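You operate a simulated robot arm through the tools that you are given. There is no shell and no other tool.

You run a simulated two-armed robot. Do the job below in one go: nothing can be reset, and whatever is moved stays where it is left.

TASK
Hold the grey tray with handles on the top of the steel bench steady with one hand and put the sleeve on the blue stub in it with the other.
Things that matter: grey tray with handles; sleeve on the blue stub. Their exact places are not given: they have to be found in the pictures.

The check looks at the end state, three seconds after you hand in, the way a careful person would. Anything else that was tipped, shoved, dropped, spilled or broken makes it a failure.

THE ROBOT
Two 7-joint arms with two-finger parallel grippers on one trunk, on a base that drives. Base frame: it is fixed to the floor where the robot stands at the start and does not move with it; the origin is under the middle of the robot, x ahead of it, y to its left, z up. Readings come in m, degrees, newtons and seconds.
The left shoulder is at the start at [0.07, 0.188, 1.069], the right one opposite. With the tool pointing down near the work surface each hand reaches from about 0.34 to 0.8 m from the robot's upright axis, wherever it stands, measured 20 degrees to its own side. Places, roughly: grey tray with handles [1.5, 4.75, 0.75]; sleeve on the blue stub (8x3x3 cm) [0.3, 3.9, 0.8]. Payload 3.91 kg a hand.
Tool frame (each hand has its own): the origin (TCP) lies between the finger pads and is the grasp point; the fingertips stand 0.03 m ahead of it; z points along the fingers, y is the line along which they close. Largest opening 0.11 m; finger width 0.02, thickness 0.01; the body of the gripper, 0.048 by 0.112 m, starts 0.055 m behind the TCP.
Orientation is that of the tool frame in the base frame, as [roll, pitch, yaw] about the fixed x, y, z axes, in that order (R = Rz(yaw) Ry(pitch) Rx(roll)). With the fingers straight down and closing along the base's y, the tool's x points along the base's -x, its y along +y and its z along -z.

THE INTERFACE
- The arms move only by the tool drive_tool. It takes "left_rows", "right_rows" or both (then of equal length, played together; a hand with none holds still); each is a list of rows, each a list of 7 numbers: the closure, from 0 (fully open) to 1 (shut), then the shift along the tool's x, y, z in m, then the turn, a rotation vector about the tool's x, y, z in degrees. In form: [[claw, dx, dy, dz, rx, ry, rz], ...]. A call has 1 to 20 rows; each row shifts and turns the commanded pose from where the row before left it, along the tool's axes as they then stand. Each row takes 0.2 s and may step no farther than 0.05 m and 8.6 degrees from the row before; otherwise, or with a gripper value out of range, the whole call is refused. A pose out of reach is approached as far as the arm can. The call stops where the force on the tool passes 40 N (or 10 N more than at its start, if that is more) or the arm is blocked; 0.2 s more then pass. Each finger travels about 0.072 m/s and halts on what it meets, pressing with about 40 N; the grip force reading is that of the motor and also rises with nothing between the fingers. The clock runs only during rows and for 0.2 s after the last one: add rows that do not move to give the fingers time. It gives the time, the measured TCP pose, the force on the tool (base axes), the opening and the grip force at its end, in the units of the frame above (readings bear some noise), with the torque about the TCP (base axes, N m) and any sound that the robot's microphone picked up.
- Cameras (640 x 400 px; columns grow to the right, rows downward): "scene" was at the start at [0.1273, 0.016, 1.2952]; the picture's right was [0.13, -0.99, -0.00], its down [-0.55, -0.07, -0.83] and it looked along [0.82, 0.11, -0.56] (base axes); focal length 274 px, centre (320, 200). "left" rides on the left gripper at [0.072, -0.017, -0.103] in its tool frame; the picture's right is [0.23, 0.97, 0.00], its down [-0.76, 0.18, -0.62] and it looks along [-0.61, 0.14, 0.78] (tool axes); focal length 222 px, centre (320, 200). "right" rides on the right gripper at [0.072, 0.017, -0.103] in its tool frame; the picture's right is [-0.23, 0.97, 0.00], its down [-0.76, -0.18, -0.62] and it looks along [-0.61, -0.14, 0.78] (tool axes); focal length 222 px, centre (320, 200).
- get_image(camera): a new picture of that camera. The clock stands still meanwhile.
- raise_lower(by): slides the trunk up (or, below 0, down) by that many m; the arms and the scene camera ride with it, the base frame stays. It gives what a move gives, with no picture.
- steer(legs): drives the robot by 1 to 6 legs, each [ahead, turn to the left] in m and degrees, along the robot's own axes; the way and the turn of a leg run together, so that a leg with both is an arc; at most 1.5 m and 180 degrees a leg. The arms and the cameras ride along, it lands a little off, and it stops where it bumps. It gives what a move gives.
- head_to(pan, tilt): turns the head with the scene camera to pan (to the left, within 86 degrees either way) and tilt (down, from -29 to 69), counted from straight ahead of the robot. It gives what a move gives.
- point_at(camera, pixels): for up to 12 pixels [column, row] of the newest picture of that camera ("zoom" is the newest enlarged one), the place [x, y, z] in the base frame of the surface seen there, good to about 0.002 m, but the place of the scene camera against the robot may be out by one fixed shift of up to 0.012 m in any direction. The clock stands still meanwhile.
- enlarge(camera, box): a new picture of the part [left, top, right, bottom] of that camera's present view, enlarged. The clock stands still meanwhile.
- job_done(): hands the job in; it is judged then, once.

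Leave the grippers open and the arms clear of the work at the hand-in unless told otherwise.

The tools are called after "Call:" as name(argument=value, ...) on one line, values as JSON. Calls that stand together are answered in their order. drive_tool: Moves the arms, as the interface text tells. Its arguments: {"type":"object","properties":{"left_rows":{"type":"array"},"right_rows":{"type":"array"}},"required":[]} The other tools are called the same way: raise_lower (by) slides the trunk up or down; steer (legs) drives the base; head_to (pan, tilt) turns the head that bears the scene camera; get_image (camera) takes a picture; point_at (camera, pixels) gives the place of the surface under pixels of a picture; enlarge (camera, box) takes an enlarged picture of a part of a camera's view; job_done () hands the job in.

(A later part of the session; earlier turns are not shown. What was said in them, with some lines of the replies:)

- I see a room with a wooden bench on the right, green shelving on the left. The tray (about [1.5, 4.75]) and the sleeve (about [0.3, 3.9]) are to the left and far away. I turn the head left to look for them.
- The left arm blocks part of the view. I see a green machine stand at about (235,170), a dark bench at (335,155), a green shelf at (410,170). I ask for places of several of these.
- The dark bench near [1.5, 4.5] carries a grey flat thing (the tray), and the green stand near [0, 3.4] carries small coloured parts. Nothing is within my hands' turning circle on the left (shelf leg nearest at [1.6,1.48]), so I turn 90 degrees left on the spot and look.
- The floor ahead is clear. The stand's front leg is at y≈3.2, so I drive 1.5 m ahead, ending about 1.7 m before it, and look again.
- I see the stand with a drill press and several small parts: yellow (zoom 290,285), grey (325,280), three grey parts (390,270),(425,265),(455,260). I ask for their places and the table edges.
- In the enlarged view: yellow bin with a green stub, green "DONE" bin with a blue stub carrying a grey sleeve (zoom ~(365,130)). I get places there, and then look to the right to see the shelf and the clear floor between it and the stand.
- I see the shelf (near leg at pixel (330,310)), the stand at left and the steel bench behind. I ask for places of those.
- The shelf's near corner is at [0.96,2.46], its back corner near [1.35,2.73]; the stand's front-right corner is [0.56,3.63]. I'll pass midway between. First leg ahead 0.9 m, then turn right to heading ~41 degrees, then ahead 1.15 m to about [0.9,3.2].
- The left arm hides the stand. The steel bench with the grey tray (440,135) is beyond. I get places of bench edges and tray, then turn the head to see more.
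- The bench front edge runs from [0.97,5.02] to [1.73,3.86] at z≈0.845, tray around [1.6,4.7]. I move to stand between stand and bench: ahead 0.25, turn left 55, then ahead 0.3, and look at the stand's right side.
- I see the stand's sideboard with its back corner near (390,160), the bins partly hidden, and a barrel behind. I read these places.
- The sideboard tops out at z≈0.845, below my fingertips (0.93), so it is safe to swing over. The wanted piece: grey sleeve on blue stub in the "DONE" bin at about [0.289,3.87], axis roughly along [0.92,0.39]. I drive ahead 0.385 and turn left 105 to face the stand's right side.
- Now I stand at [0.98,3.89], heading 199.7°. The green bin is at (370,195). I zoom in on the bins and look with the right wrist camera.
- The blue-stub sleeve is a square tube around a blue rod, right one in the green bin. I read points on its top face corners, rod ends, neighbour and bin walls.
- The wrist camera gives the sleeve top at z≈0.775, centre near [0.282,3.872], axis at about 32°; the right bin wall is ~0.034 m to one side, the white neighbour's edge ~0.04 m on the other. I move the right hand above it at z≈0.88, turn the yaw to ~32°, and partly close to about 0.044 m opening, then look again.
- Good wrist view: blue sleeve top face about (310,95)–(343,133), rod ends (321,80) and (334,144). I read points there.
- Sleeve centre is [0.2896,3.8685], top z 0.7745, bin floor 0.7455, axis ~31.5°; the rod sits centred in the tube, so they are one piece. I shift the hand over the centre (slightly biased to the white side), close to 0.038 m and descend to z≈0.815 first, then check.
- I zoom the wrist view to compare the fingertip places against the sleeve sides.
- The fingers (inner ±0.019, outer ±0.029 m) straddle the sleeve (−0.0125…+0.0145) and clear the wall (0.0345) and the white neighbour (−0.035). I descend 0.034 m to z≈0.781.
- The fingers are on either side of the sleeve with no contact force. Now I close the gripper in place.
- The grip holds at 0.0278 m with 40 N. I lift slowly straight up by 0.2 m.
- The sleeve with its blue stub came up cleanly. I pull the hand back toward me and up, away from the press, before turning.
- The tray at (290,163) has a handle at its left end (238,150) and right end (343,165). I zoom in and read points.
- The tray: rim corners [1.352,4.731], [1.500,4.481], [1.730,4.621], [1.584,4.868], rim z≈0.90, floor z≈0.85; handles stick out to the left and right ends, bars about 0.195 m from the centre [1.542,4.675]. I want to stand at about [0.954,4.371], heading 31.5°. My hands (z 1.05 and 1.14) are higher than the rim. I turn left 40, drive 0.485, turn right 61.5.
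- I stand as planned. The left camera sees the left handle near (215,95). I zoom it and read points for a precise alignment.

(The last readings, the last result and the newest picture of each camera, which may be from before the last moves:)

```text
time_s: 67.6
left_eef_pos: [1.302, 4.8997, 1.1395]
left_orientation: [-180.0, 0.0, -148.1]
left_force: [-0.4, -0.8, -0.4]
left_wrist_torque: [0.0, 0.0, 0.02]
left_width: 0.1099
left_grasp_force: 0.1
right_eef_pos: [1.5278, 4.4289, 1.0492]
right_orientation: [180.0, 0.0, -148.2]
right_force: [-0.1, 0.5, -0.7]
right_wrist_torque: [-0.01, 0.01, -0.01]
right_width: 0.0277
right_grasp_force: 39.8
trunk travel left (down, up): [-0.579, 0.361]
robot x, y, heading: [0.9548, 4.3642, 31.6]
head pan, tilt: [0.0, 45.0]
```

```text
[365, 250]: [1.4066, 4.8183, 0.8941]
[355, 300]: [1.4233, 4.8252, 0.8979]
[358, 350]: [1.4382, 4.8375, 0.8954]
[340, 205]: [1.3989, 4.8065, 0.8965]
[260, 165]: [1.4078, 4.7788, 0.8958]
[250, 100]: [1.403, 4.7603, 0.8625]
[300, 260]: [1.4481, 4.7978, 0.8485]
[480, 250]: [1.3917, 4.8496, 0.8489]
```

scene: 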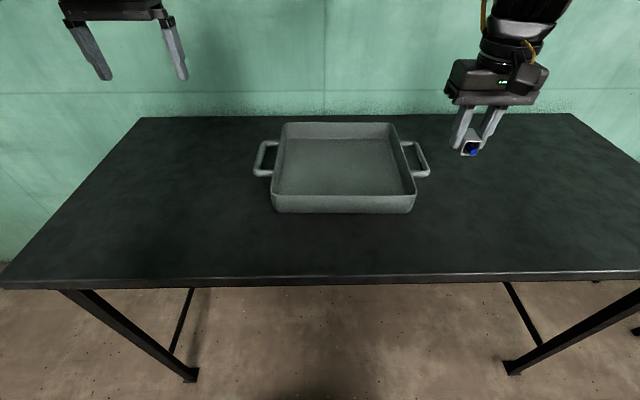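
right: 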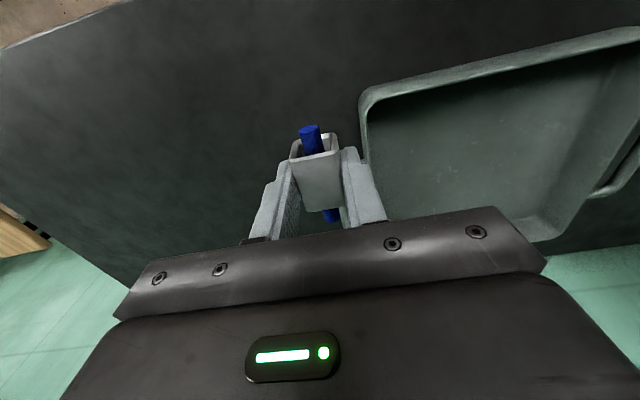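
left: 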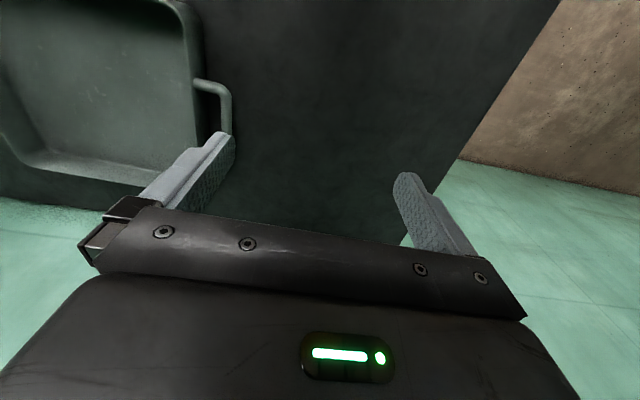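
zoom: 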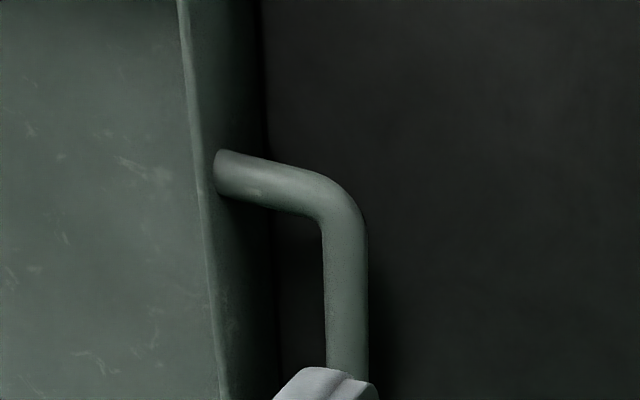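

Bench z≈0.849, handle bar top z≈0.898, bar centre line near u of [1.4428,4.8364] at the handle's middle. I move the left hand above there to z≈0.99, closing to ~0.044 m opening, then re-check with its camera.

Call:
drive_tool(left_rows=[[0.6, -0.0172, -0.0256, 0.0299, 0, 0, 0], [0.6, -0.0172, -0.0256, 0.0299, 0, 0, 0], [0.6, -0.0172, -0.0256, 0.0299, 0, 0, 0], [0.6, -0.0172, -0.0256, 0.0299, 0, 0, 0], [0.6, -0.0172, -0.0256, 0.0299, 0, 0, 0], [0.6, 0, 0, 0, 0, 0, 0], [0.6, 0, 0, 0, 0, 0, 0]])

Call:
get_image(camera="left")

Call:
enlarge(camera="scene", box=[190, 60, 350, 220])

```text
time_s: 69.2
left_eef_pos: [1.4415, 4.8339, 0.9917]
left_orientation: [-180.0, -0.1, -148.1]
left_force: [-0.4, 0.2, -0.4]
left_wrist_torque: [0.0, 0.01, 0.01]
left_width: 0.0441
left_grasp_force: 0.0
right_eef_pos: [1.5278, 4.4315, 1.0493]
right_orientation: [179.8, -0.1, -148.1]
right_force: [-0.1, -0.5, -0.8]
right_wrist_torque: [0.01, 0.01, 0.0]
right_width: 0.0278
right_grasp_force: 40.1
trunk travel left (down, up): [-0.579, 0.361]
robot x, y, heading: [0.959, 4.3597, 32.0]
head pan, tilt: [0.0, 45.0]
```

```text
taken
```

left: 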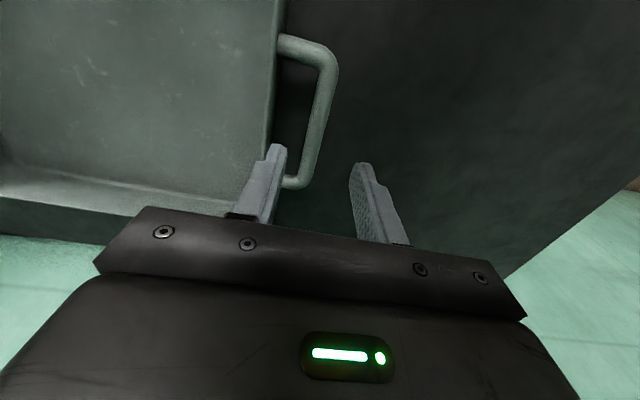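

```text
2.50 times, centred on (270, 140) of scene
```

zoom: 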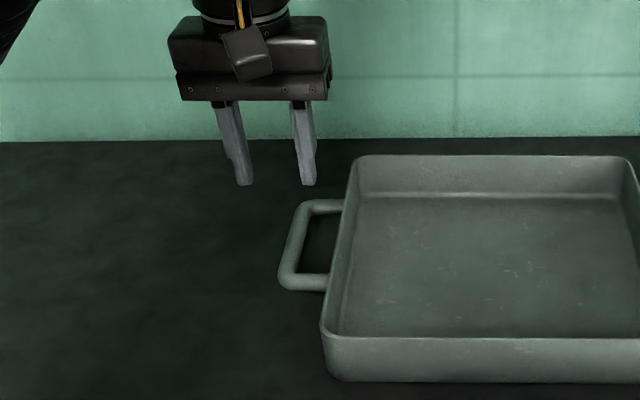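

The handle loop runs from (300,45) via (328,70) to (300,183) in the left view. I zoom in and read bar points.

Call:
enlarge(camera="left", box=[230, 20, 390, 200])

Call:
point_at(camera="left", pixels=[[326, 80], [321, 110], [315, 140], [309, 165], [290, 46], [293, 184], [330, 110], [313, 110], [300, 110], [272, 110], [275, 155], [362, 168]])

```text
2.22 times, centred on (310, 110) of left
```

zoom: 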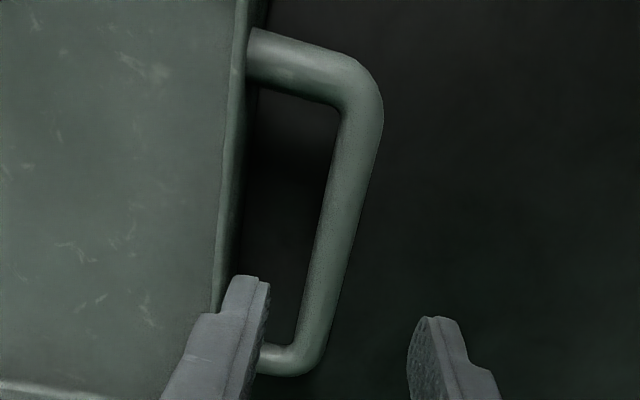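

```text
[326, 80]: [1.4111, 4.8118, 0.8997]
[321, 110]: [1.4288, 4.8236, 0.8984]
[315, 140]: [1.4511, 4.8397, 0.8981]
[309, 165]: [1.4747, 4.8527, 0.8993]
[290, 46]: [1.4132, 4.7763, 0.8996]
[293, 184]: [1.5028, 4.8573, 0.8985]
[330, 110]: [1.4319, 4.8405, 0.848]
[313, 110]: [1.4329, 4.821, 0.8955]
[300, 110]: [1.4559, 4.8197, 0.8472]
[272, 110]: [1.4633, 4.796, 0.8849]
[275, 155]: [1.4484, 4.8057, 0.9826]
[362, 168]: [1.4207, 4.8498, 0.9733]
```

The bar is centred at [1.4466,4.8361], top z 0.899, direction ~32°, and my fingers straddle it (mid at the same line). I shift 5 mm along the bar and descend to TCP z≈0.893 (fingertips 0.863, bench 0.849).

Call:
drive_tool(left_rows=[[0.6, -0.005, -0.001, 0.02, 0, 0, 0], [0.6, 0, 0, 0.025, 0, 0, 0], [0.6, 0, 0, 0.025, 0, 0, 0], [0.6, 0, 0, 0.0187, 0, 0, 0], [0.6, 0, 0, 0.01, 0, 0, 0], [0.6, 0, 0, 0, 0, 0, 0]])

Call:
get_image(camera="left")

Call:
enlarge(camera="scene", box=[210, 90, 350, 210])

```text
time_s: 70.6
left_eef_pos: [1.4449, 4.8371, 0.8923]
left_orientation: [180.0, 0.0, -148.1]
left_force: [0.7, -0.4, -0.3]
left_wrist_torque: [-0.04, 0.02, 0.02]
left_width: 0.0442
left_grasp_force: 0.1
right_eef_pos: [1.528, 4.4303, 1.0492]
right_orientation: [180.0, 0.0, -148.2]
right_force: [0.0, 0.3, -0.1]
right_wrist_torque: [0.01, -0.03, 0.02]
right_width: 0.0277
right_grasp_force: 39.9
trunk travel left (down, up): [-0.579, 0.361]
robot x, y, heading: [0.9599, 4.3632, 31.7]
head pan, tilt: [0.0, 45.0]
```

```text
taken
```

left: 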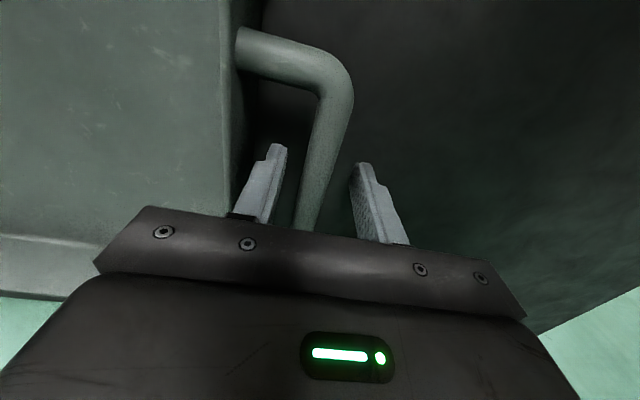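

```text
3.33 times, centred on (280, 150) of scene
```

zoom: 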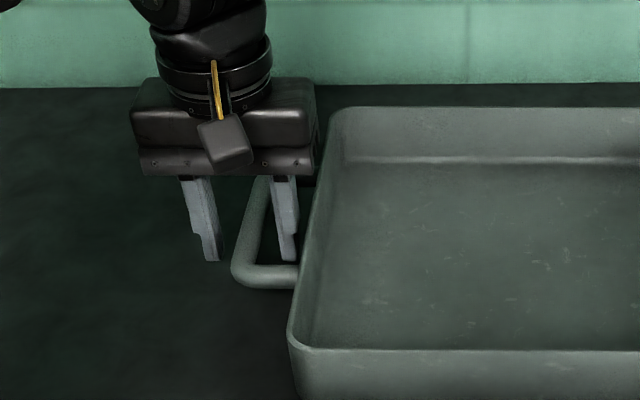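

The bar lies between the fingers. I close gradually so the tray is not nudged.

Call:
drive_tool(left_rows=[[0.68, 0, 0, 0, 0, 0, 0], [0.75, 0, 0, 0, 0, 0, 0], [0.8, 0, 0, 0, 0, 0, 0], [0.83, 0, 0, 0, 0, 0, 0], [0.86, 0, 0, 0, 0, 0, 0], [0.89, 0, 0, 0, 0, 0, 0], [0.95, 0, 0, 0, 0, 0, 0], [1, 0, 0, 0, 0, 0, 0], [1, 0, 0, 0, 0, 0, 0]])

Call:
get_image(camera="left")

Call:
get_image(camera="scene")

```text
time_s: 72.6
left_eef_pos: [1.4469, 4.8374, 0.8937]
left_orientation: [-180.0, 0.0, -148.1]
left_force: [0.6, -1.9, 0.2]
left_wrist_torque: [0.02, -0.04, -0.64]
left_width: 0.0155
left_grasp_force: 40.0
right_eef_pos: [1.5278, 4.4299, 1.0496]
right_orientation: [-180.0, -0.1, -148.2]
right_force: [0.2, -0.6, -1.0]
right_wrist_torque: [-0.01, -0.01, -0.01]
right_width: 0.0275
right_grasp_force: 40.4
trunk travel left (down, up): [-0.579, 0.361]
robot x, y, heading: [0.9586, 4.3615, 31.6]
head pan, tilt: [0.0, 45.0]
```

```text
taken
```

left: 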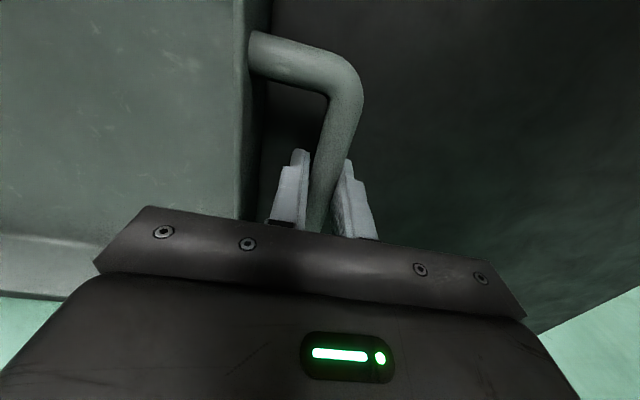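

```text
taken
```

scene: 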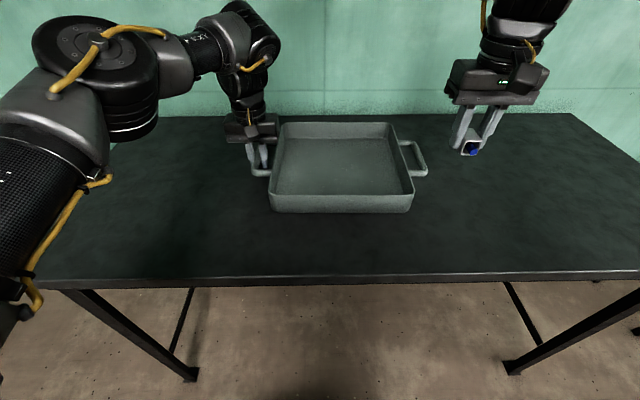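

The handle is held: opening 0.0155 m, 40 N. I check whether the tray shifted by reading its corners again.

Call:
enlarge(camera="scene", box=[230, 100, 440, 220])

```text
3.05 times, centred on (335, 160) of scene
```

zoom: 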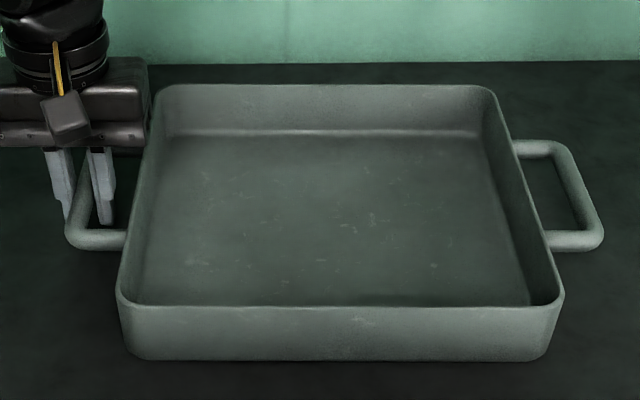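

Call:
point_at(camera="zoom", pixels=[[121, 298], [560, 298], [492, 92], [163, 90], [330, 215], [330, 302], [330, 120], [330, 305], [145, 200], [525, 200], [330, 88], [250, 215]])

```text
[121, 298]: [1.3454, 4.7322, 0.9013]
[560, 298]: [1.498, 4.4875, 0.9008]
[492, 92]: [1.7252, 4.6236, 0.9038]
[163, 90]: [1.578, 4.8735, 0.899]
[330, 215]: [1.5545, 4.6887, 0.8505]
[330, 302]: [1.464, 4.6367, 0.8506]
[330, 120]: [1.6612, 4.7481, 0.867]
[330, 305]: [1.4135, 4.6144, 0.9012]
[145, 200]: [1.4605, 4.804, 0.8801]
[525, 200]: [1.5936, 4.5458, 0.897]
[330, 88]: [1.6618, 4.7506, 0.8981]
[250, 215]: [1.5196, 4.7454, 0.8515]
```

The tray moved only ~6 mm to the left when gripped and is now held. Tray centre (corrected for the scene shift) is about [1.527,4.681]. I bring the right hand, still at z≈1.05, above a spot slightly right of the centre, [1.542,4.655].

Call:
drive_tool(right_rows=[[1, -0.026, 0.0368, 0, 0, 0, 0], [1, -0.026, 0.0368, 0, 0, 0, 0], [1, -0.026, 0.0368, 0, 0, 0, 0], [1, -0.026, 0.0368, 0, 0, 0, 0], [1, -0.026, 0.0368, 0, 0, 0, 0], [1, 0, 0, 0, 0, 0, 0], [1, 0, 0, 0, 0, 0, 0]])

Call:
get_image(camera="right")

Call:
get_image(camera="scene")

```text
time_s: 74.2
left_eef_pos: [1.446, 4.8373, 0.8936]
left_orientation: [-180.0, -0.1, -148.1]
left_force: [-2.8, 0.7, 1.4]
left_wrist_torque: [0.14, -0.17, -0.32]
left_width: 0.0153
left_grasp_force: 40.3
right_eef_pos: [1.5187, 4.6497, 1.0463]
right_orientation: [180.0, 0.1, -148.1]
right_force: [0.1, 0.0, 0.0]
right_wrist_torque: [0.02, 0.0, 0.02]
right_width: 0.0279
right_grasp_force: 40.2
right hand out of reach, approached as far as the arm can: row 5
trunk travel left (down, up): [-0.579, 0.361]
robot x, y, heading: [0.9563, 4.3625, 31.9]
head pan, tilt: [0.0, 45.0]
```

```text
taken
```

right: 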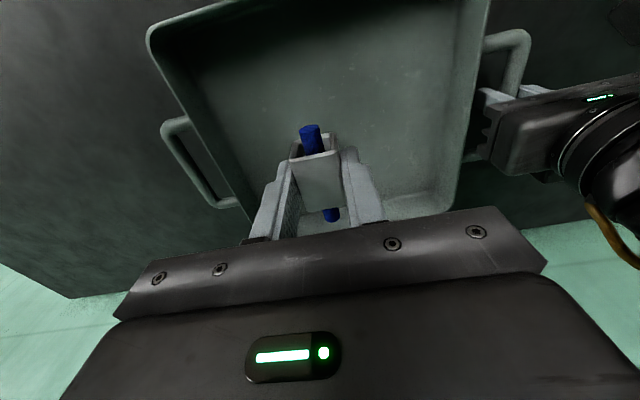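

```text
taken
```

scene: 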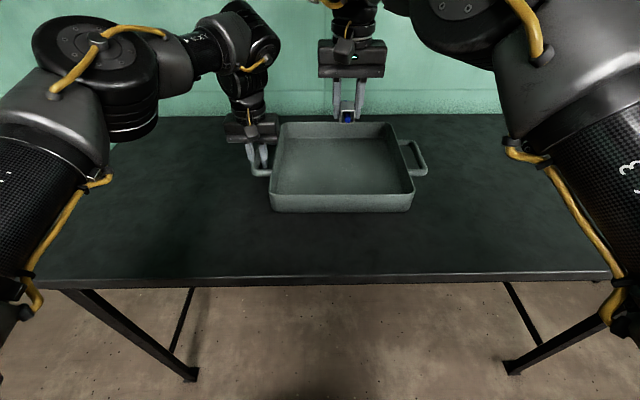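

The right hand stopped a little short at [1.519,4.650,1.046], which is still 2–3 cm from the tray centre, well inside. I measure the tray floor and sleeve bottom from the wrist camera.

Call:
point_at(camera="right", pixels=[[380, 120], [250, 120], [400, 170], [230, 150], [310, 60], [320, 175], [310, 130], [330, 215], [155, 35], [480, 30], [240, 205], [445, 205]])

```text
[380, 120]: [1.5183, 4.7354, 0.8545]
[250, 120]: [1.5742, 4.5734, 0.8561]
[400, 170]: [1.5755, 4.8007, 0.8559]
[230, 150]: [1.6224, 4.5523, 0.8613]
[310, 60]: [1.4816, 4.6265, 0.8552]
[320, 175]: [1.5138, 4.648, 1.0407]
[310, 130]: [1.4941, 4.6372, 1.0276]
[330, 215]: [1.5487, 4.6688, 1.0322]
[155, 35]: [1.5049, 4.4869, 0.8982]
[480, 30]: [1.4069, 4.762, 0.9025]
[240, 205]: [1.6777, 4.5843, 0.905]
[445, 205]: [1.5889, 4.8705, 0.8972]
```

Tray floor is z≈0.855; the sleeve bottom is about 0.035 m below the TCP, so placing height is TCP z≈0.890. I first lower by 0.08 m and check reach and position.

Call:
drive_tool(right_rows=[[1, 0, 0, 0.02, 0, 0, 0], [1, 0, 0, 0.02, 0, 0, 0], [1, 0, 0, 0.02, 0, 0, 0], [1, 0, 0, 0.02, 0, 0, 0], [1, 0, 0, 0, 0, 0, 0], [1, 0, 0, 0, 0, 0, 0]])

Call:
get_image(camera="scene")

Call:
get_image(camera="right")

```text
time_s: 75.6
left_eef_pos: [1.4456, 4.8369, 0.8944]
left_orientation: [180.0, -0.1, -148.0]
left_force: [-1.6, 1.8, 1.8]
left_wrist_torque: [-0.1, 0.19, -0.3]
left_width: 0.0157
left_grasp_force: 39.6
right_eef_pos: [1.5208, 4.6497, 0.9677]
right_orientation: [-180.0, 0.1, -148.2]
right_force: [-0.1, -0.8, 0.6]
right_wrist_torque: [0.01, 0.0, 0.0]
right_width: 0.0276
right_grasp_force: 39.9
trunk travel left (down, up): [-0.579, 0.361]
robot x, y, heading: [0.9557, 4.3624, 31.7]
head pan, tilt: [0.0, 45.0]
```

```text
taken
```

scene: 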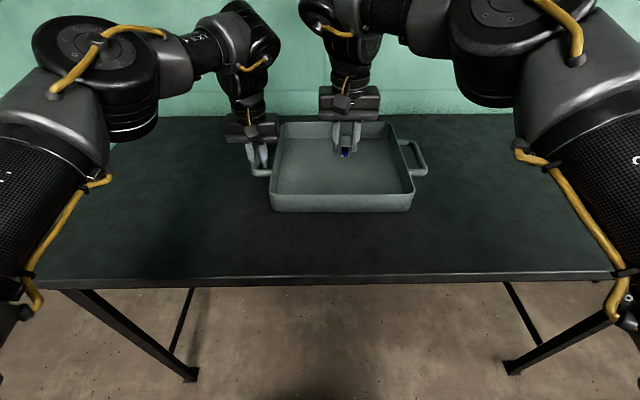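

```text
taken
```

right: 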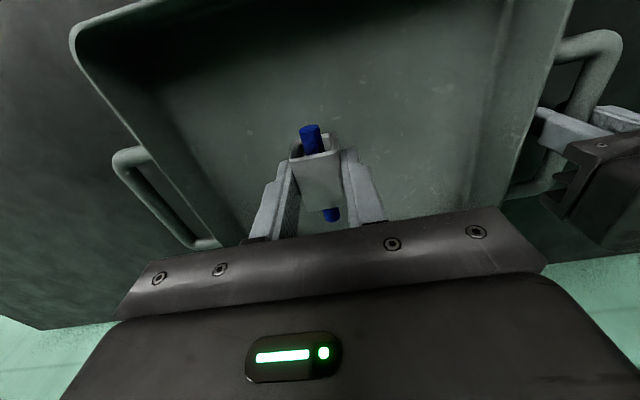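

The hand goes straight down at [1.521,4.650]; the sleeve is over the tray's middle and clear of the walls. I lower a further 0.07 m to TCP z≈0.898.

Call:
drive_tool(right_rows=[[1, 0, 0, 0.02, 0, 0, 0], [1, 0, 0, 0.02, 0, 0, 0], [1, 0, 0, 0.018, 0, 0, 0], [1, 0, 0, 0.012, 0, 0, 0], [1, 0, 0, 0, 0, 0, 0], [1, 0, 0, 0, 0, 0, 0]])

Call:
enlarge(camera="scene", box=[230, 90, 450, 225])

Call:
get_image(camera="right")

```text
time_s: 77.0
left_eef_pos: [1.4448, 4.8389, 0.8935]
left_orientation: [179.9, 0.0, -148.2]
left_force: [-1.7, 0.8, 0.9]
left_wrist_torque: [-0.02, 0.03, -0.31]
left_width: 0.0157
left_grasp_force: 40.5
right_eef_pos: [1.5216, 4.6499, 0.8985]
right_orientation: [180.0, 0.0, -148.3]
right_force: [0.5, -0.8, 0.1]
right_wrist_torque: [0.01, 0.0, 0.01]
right_width: 0.0278
right_grasp_force: 39.9
trunk travel left (down, up): [-0.579, 0.361]
robot x, y, heading: [0.9564, 4.3616, 31.7]
head pan, tilt: [0.0, 45.0]
```

```text
2.91 times, centred on (340, 158) of scene
```

zoom: 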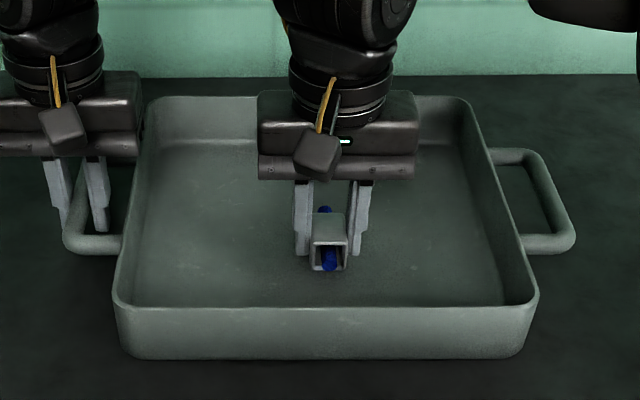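

```text
taken
```

right: 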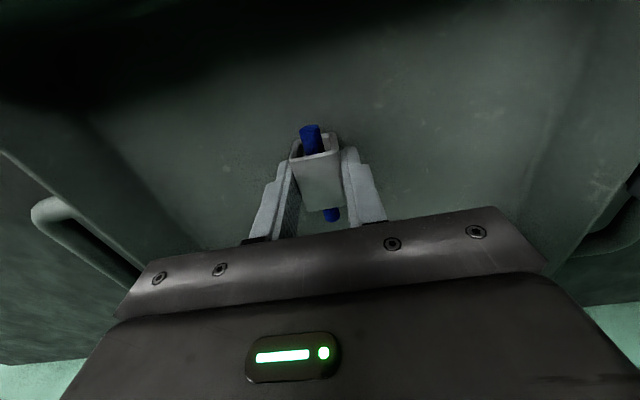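

About 8 mm remain. I lower in 2 mm steps, watching the force.

Call:
drive_tool(right_rows=[[1, 0, 0, 0.002, 0, 0, 0], [1, 0, 0, 0.002, 0, 0, 0], [1, 0, 0, 0.002, 0, 0, 0], [1, 0, 0, 0, 0, 0, 0]])

```text
time_s: 78.0
left_eef_pos: [1.4451, 4.8381, 0.8945]
left_orientation: [-180.0, 0.0, -148.0]
left_force: [-2.1, -0.1, 0.9]
left_wrist_torque: [-0.02, 0.01, -0.31]
left_width: 0.0155
left_grasp_force: 40.3
right_eef_pos: [1.5194, 4.6491, 0.8911]
right_orientation: [-179.9, 0.1, -148.2]
right_force: [-0.7, -0.1, -0.9]
right_wrist_torque: [0.0, 0.0, -0.03]
right_width: 0.0277
right_grasp_force: 40.2
trunk travel left (down, up): [-0.579, 0.361]
robot x, y, heading: [0.9567, 4.365, 31.8]
head pan, tilt: [0.0, 45.0]
```

No contact yet at z≈0.892. I continue by 1 mm steps.

Call:
drive_tool(right_rows=[[1, 0, 0, 0.001, 0, 0, 0], [1, 0, 0, 0.001, 0, 0, 0], [1, 0, 0, 0, 0, 0, 0]])

Call:
enlarge(camera="scene", box=[300, 120, 400, 200])

```text
time_s: 78.8
left_eef_pos: [1.4456, 4.8372, 0.8944]
left_orientation: [179.9, 0.0, -148.3]
left_force: [1.0, 2.2, -0.2]
left_wrist_torque: [-0.11, 0.17, -0.33]
left_width: 0.0154
left_grasp_force: 40.3
right_eef_pos: [1.5207, 4.6503, 0.8907]
right_orientation: [-180.0, 0.1, -148.2]
right_force: [-0.3, 0.0, 6.4]
right_wrist_torque: [0.04, -0.1, 0.0]
right_width: 0.0278
right_grasp_force: 39.9
trunk travel left (down, up): [-0.579, 0.361]
robot x, y, heading: [0.9585, 4.3642, 31.9]
head pan, tilt: [0.0, 45.0]
```

```text
5.00 times, centred on (350, 160) of scene
```

zoom: 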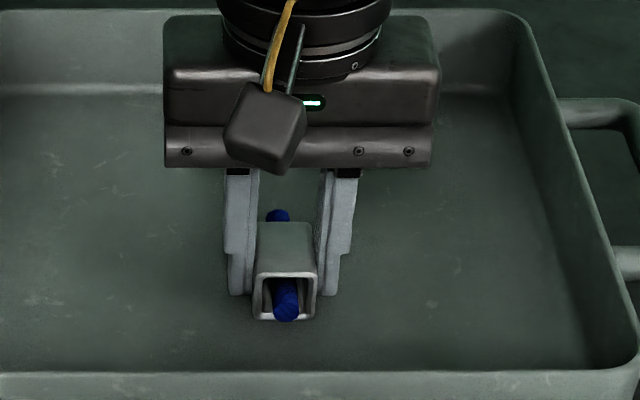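

An upward force of 6.4 N shows the sleeve resting on the tray floor. I open the right gripper gently.

Call:
drive_tool(right_rows=[[0.74, 0, 0, 0, 0, 0, 0], [0.7, 0, 0, 0, 0, 0, 0], [0.6, 0, 0, 0, 0, 0, 0], [0.5, 0, 0, 0, 0, 0, 0], [0.5, 0, 0, 0, 0, 0, 0]])

Call:
enlarge(camera="scene", box=[300, 120, 400, 200])

```text
time_s: 80.0
left_eef_pos: [1.4457, 4.8377, 0.8935]
left_orientation: [180.0, 0.0, -148.1]
left_force: [-1.7, 0.2, 0.4]
left_wrist_torque: [0.0, 0.04, -0.32]
left_width: 0.0157
left_grasp_force: 40.5
right_eef_pos: [1.5201, 4.6501, 0.8893]
right_orientation: [180.0, 0.0, -148.1]
right_force: [0.2, 0.7, 0.4]
right_wrist_torque: [0.04, 0.02, 0.01]
right_width: 0.0548
right_grasp_force: 0.1
trunk travel left (down, up): [-0.579, 0.361]
robot x, y, heading: [0.958, 4.3606, 31.9]
head pan, tilt: [0.0, 45.0]
```

```text
5.00 times, centred on (350, 160) of scene
```

zoom: 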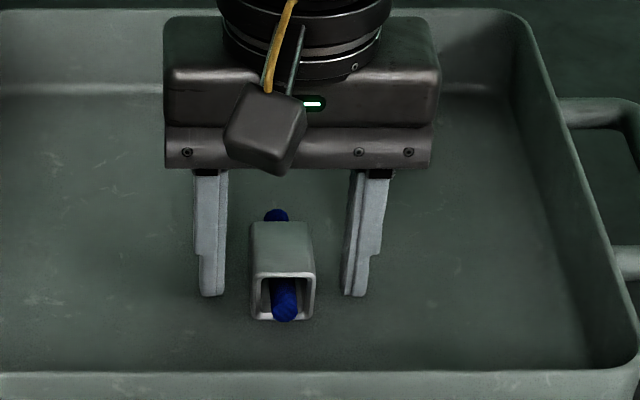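

The sleeve rests freely in the tray between the open fingers. I raise the right hand straight up 0.15 m and then move it back right, clear of the tray, while the left hand still holds.

Call:
drive_tool(right_rows=[[0.5, 0, 0, -0.015, 0, 0, 0], [0.5, 0, 0, -0.025, 0, 0, 0], [0.5, 0, 0, -0.03, 0, 0, 0], [0.5, 0, 0, -0.03, 0, 0, 0], [0.3, 0, 0, -0.03, 0, 0, 0], [0.2, 0, 0, -0.02, 0, 0, 0], [0, 0.026, -0.0368, 0, 0, 0, 0], [0, 0.026, -0.0368, 0, 0, 0, 0], [0, 0.026, -0.0368, 0, 0, 0, 0], [0, 0.026, -0.0368, 0, 0, 0, 0], [0, 0.026, -0.0368, 0, 0, 0, 0], [0, 0, 0, 0, 0, 0, 0]])

Call:
get_image(camera="scene")

Call:
enlarge(camera="scene", box=[230, 90, 450, 225])

```text
time_s: 82.6
left_eef_pos: [1.4459, 4.8382, 0.894]
left_orientation: [180.0, 0.0, -148.2]
left_force: [-0.1, -0.5, -0.3]
left_wrist_torque: [-0.33, 0.09, -0.2]
left_width: 0.0153
left_grasp_force: 39.4
right_eef_pos: [1.5067, 4.4249, 1.0401]
right_orientation: [180.0, -0.1, -148.0]
right_force: [-0.6, -0.1, 0.2]
right_wrist_torque: [-0.02, -0.01, 0.03]
right_width: 0.1099
right_grasp_force: 0.1
trunk travel left (down, up): [-0.579, 0.361]
robot x, y, heading: [0.961, 4.3613, 31.9]
head pan, tilt: [0.0, 45.0]
```

```text
taken
```

scene: 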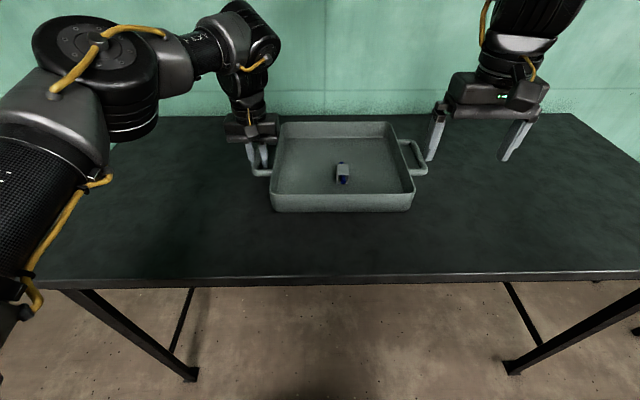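

```text
2.91 times, centred on (340, 158) of scene
```

zoom: 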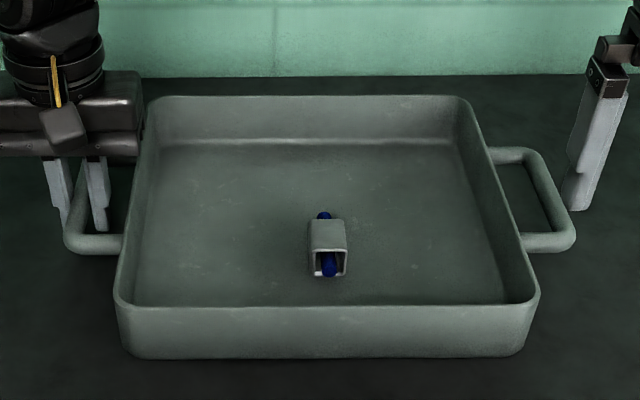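

The sleeve lies upright in the middle of the tray. Now I open the left gripper to 0.044 m only (so as not to touch the tray wall) and then lift straight up.

Call:
drive_tool(left_rows=[[0.85, 0, 0, 0, 0, 0, 0], [0.8, 0, 0, 0, 0, 0, 0], [0.7, 0, 0, 0, 0, 0, 0], [0.6, 0, 0, 0, 0, 0, 0], [0.6, 0, 0, 0, 0, 0, 0]])

Call:
get_image(camera="left")

```text
time_s: 83.8
left_eef_pos: [1.4457, 4.8387, 0.8942]
left_orientation: [180.0, 0.0, -148.0]
left_force: [0.6, -0.3, 0.3]
left_wrist_torque: [-0.02, 0.03, -0.03]
left_width: 0.0439
left_grasp_force: 0.0
right_eef_pos: [1.5083, 4.4254, 1.0394]
right_orientation: [-180.0, 0.1, -148.2]
right_force: [0.5, -0.2, 0.0]
right_wrist_torque: [0.0, -0.03, 0.0]
right_width: 0.1101
right_grasp_force: 0.1
trunk travel left (down, up): [-0.579, 0.361]
robot x, y, heading: [0.9556, 4.3651, 31.9]
head pan, tilt: [0.0, 45.0]
```

```text
taken
```

left: 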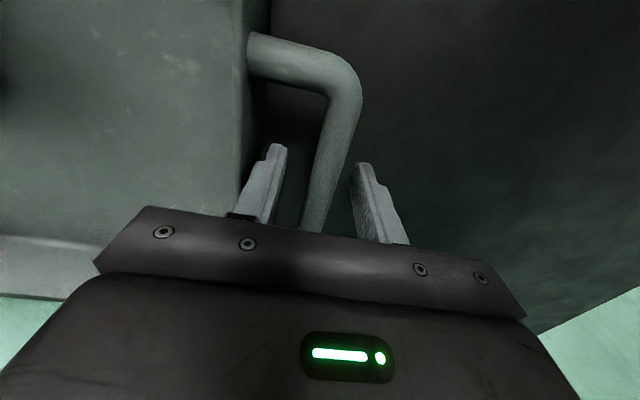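

The fingers are free of the bar and the wall, with no force. I lift the left hand straight up 0.12 m, then move it left and up out of the way, opening fully.

Call:
drive_tool(left_rows=[[0.6, 0, 0, -0.015, 0, 0, 0], [0.6, 0, 0, -0.025, 0, 0, 0], [0.6, 0, 0, -0.03, 0, 0, 0], [0.6, 0, 0, -0.03, 0, 0, 0], [0.6, 0, 0, -0.03, 0, 0, 0], [0.4, 0.01, 0.03, -0.02, 0, 0, 0], [0.2, 0.02, 0.035, -0.02, 0, 0, 0], [0, 0.03, 0.03, -0.02, 0, 0, 0], [0, 0.03, 0.03, -0.02, 0, 0, 0], [0, 0, 0, 0, 0, 0, 0], [0, 0, 0, 0, 0, 0, 0]])

Call:
get_image(camera="scene")

Call:
enlarge(camera="scene", box=[230, 90, 450, 225])

```text
time_s: 86.2
left_eef_pos: [1.2995, 4.8958, 1.1037]
left_orientation: [-180.0, 0.0, -148.1]
left_force: [0.3, 0.4, -0.6]
left_wrist_torque: [0.0, 0.01, 0.01]
left_width: 0.1099
left_grasp_force: 0.0
left hand out of reach, approached as far as the arm can: row 5
right_eef_pos: [1.5072, 4.4241, 1.0399]
right_orientation: [-179.9, -0.1, -148.2]
right_force: [0.1, 0.5, -0.1]
right_wrist_torque: [0.01, -0.02, 0.04]
right_width: 0.1102
right_grasp_force: 0.1
trunk travel left (down, up): [-0.579, 0.361]
robot x, y, heading: [0.9588, 4.3591, 31.5]
head pan, tilt: [0.0, 45.0]
```

```text
taken
```

scene: 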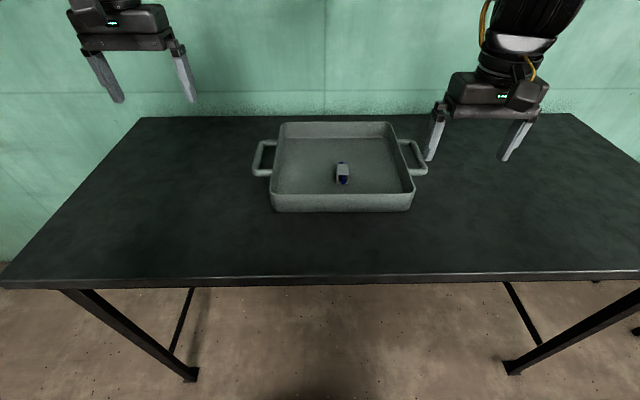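

```text
2.91 times, centred on (340, 158) of scene
```

zoom: 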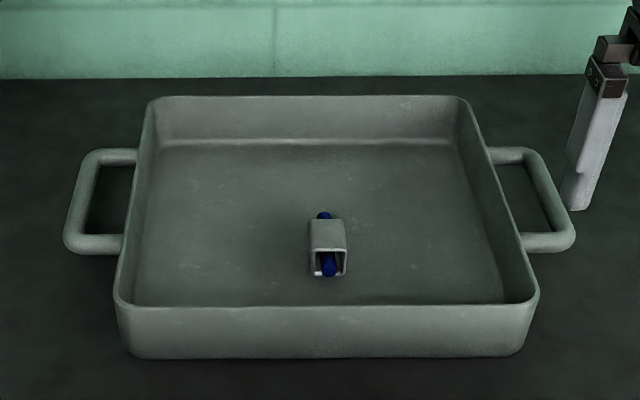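

The tray stands still with the sleeve in it, the handles are free. I draw the right hand a little further away to the right and back, and confirm with a last look.

Call:
drive_tool(right_rows=[[0, 0.03, -0.02, -0.015, 0, 0, 0], [0, 0.03, -0.02, -0.015, 0, 0, 0], [0, 0.03, -0.02, -0.015, 0, 0, 0], [0, 0, 0, 0, 0, 0, 0], [0, 0, 0, 0, 0, 0, 0]])

Call:
get_image(camera="scene")

```text
time_s: 87.4
left_eef_pos: [1.3012, 4.8953, 1.1047]
left_orientation: [-179.9, -0.1, -148.1]
left_force: [0.2, 0.3, 0.3]
left_wrist_torque: [0.0, -0.02, -0.03]
left_width: 0.1098
left_grasp_force: 0.0
right_eef_pos: [1.4631, 4.3263, 1.0831]
right_orientation: [180.0, 0.0, -148.2]
right_force: [0.3, 0.1, -0.3]
right_wrist_torque: [0.0, 0.0, -0.03]
right_width: 0.11
right_grasp_force: 0.1
trunk travel left (down, up): [-0.579, 0.361]
robot x, y, heading: [0.9567, 4.3619, 31.9]
head pan, tilt: [0.0, 45.0]
```

```text
taken
```

scene: 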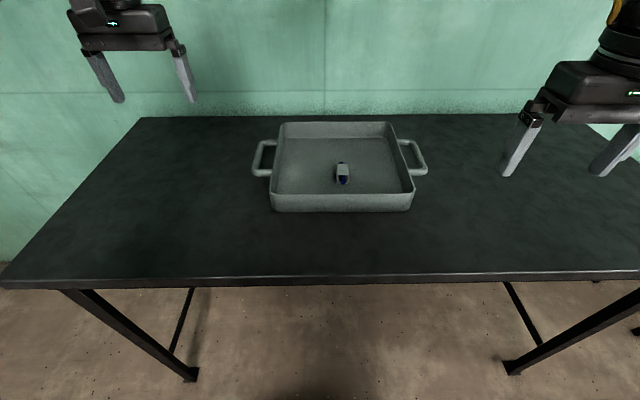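

The sleeve on the blue stub lies in the grey tray on the steel bench at (342,173). Both grippers are open and clear of it, and nothing else was disturbed, so I hand the job in.

Call:
job_done()

```text
The job is handed in.
```

The sleeve on the blue stub is in the grey tray on the steel bench, close to the middle, and I have handed the job in.

- **Pick-up:** I took it from the green "DONE" bin on the drill-press stand with the right hand. I saw nothing else in or around the bin move.
- **Placing:** The left hand held the tray's left handle the whole time the right hand set the sleeve down and let go. The sleeve touched down at about 6 N and stayed where it was released.
- **Tray shift:** The tray moved about 6 mm to the left when the left gripper closed on its handle. I saw no further movement after that.
- **End state:** Both grippers are open and raised clear of the tray and the bench.
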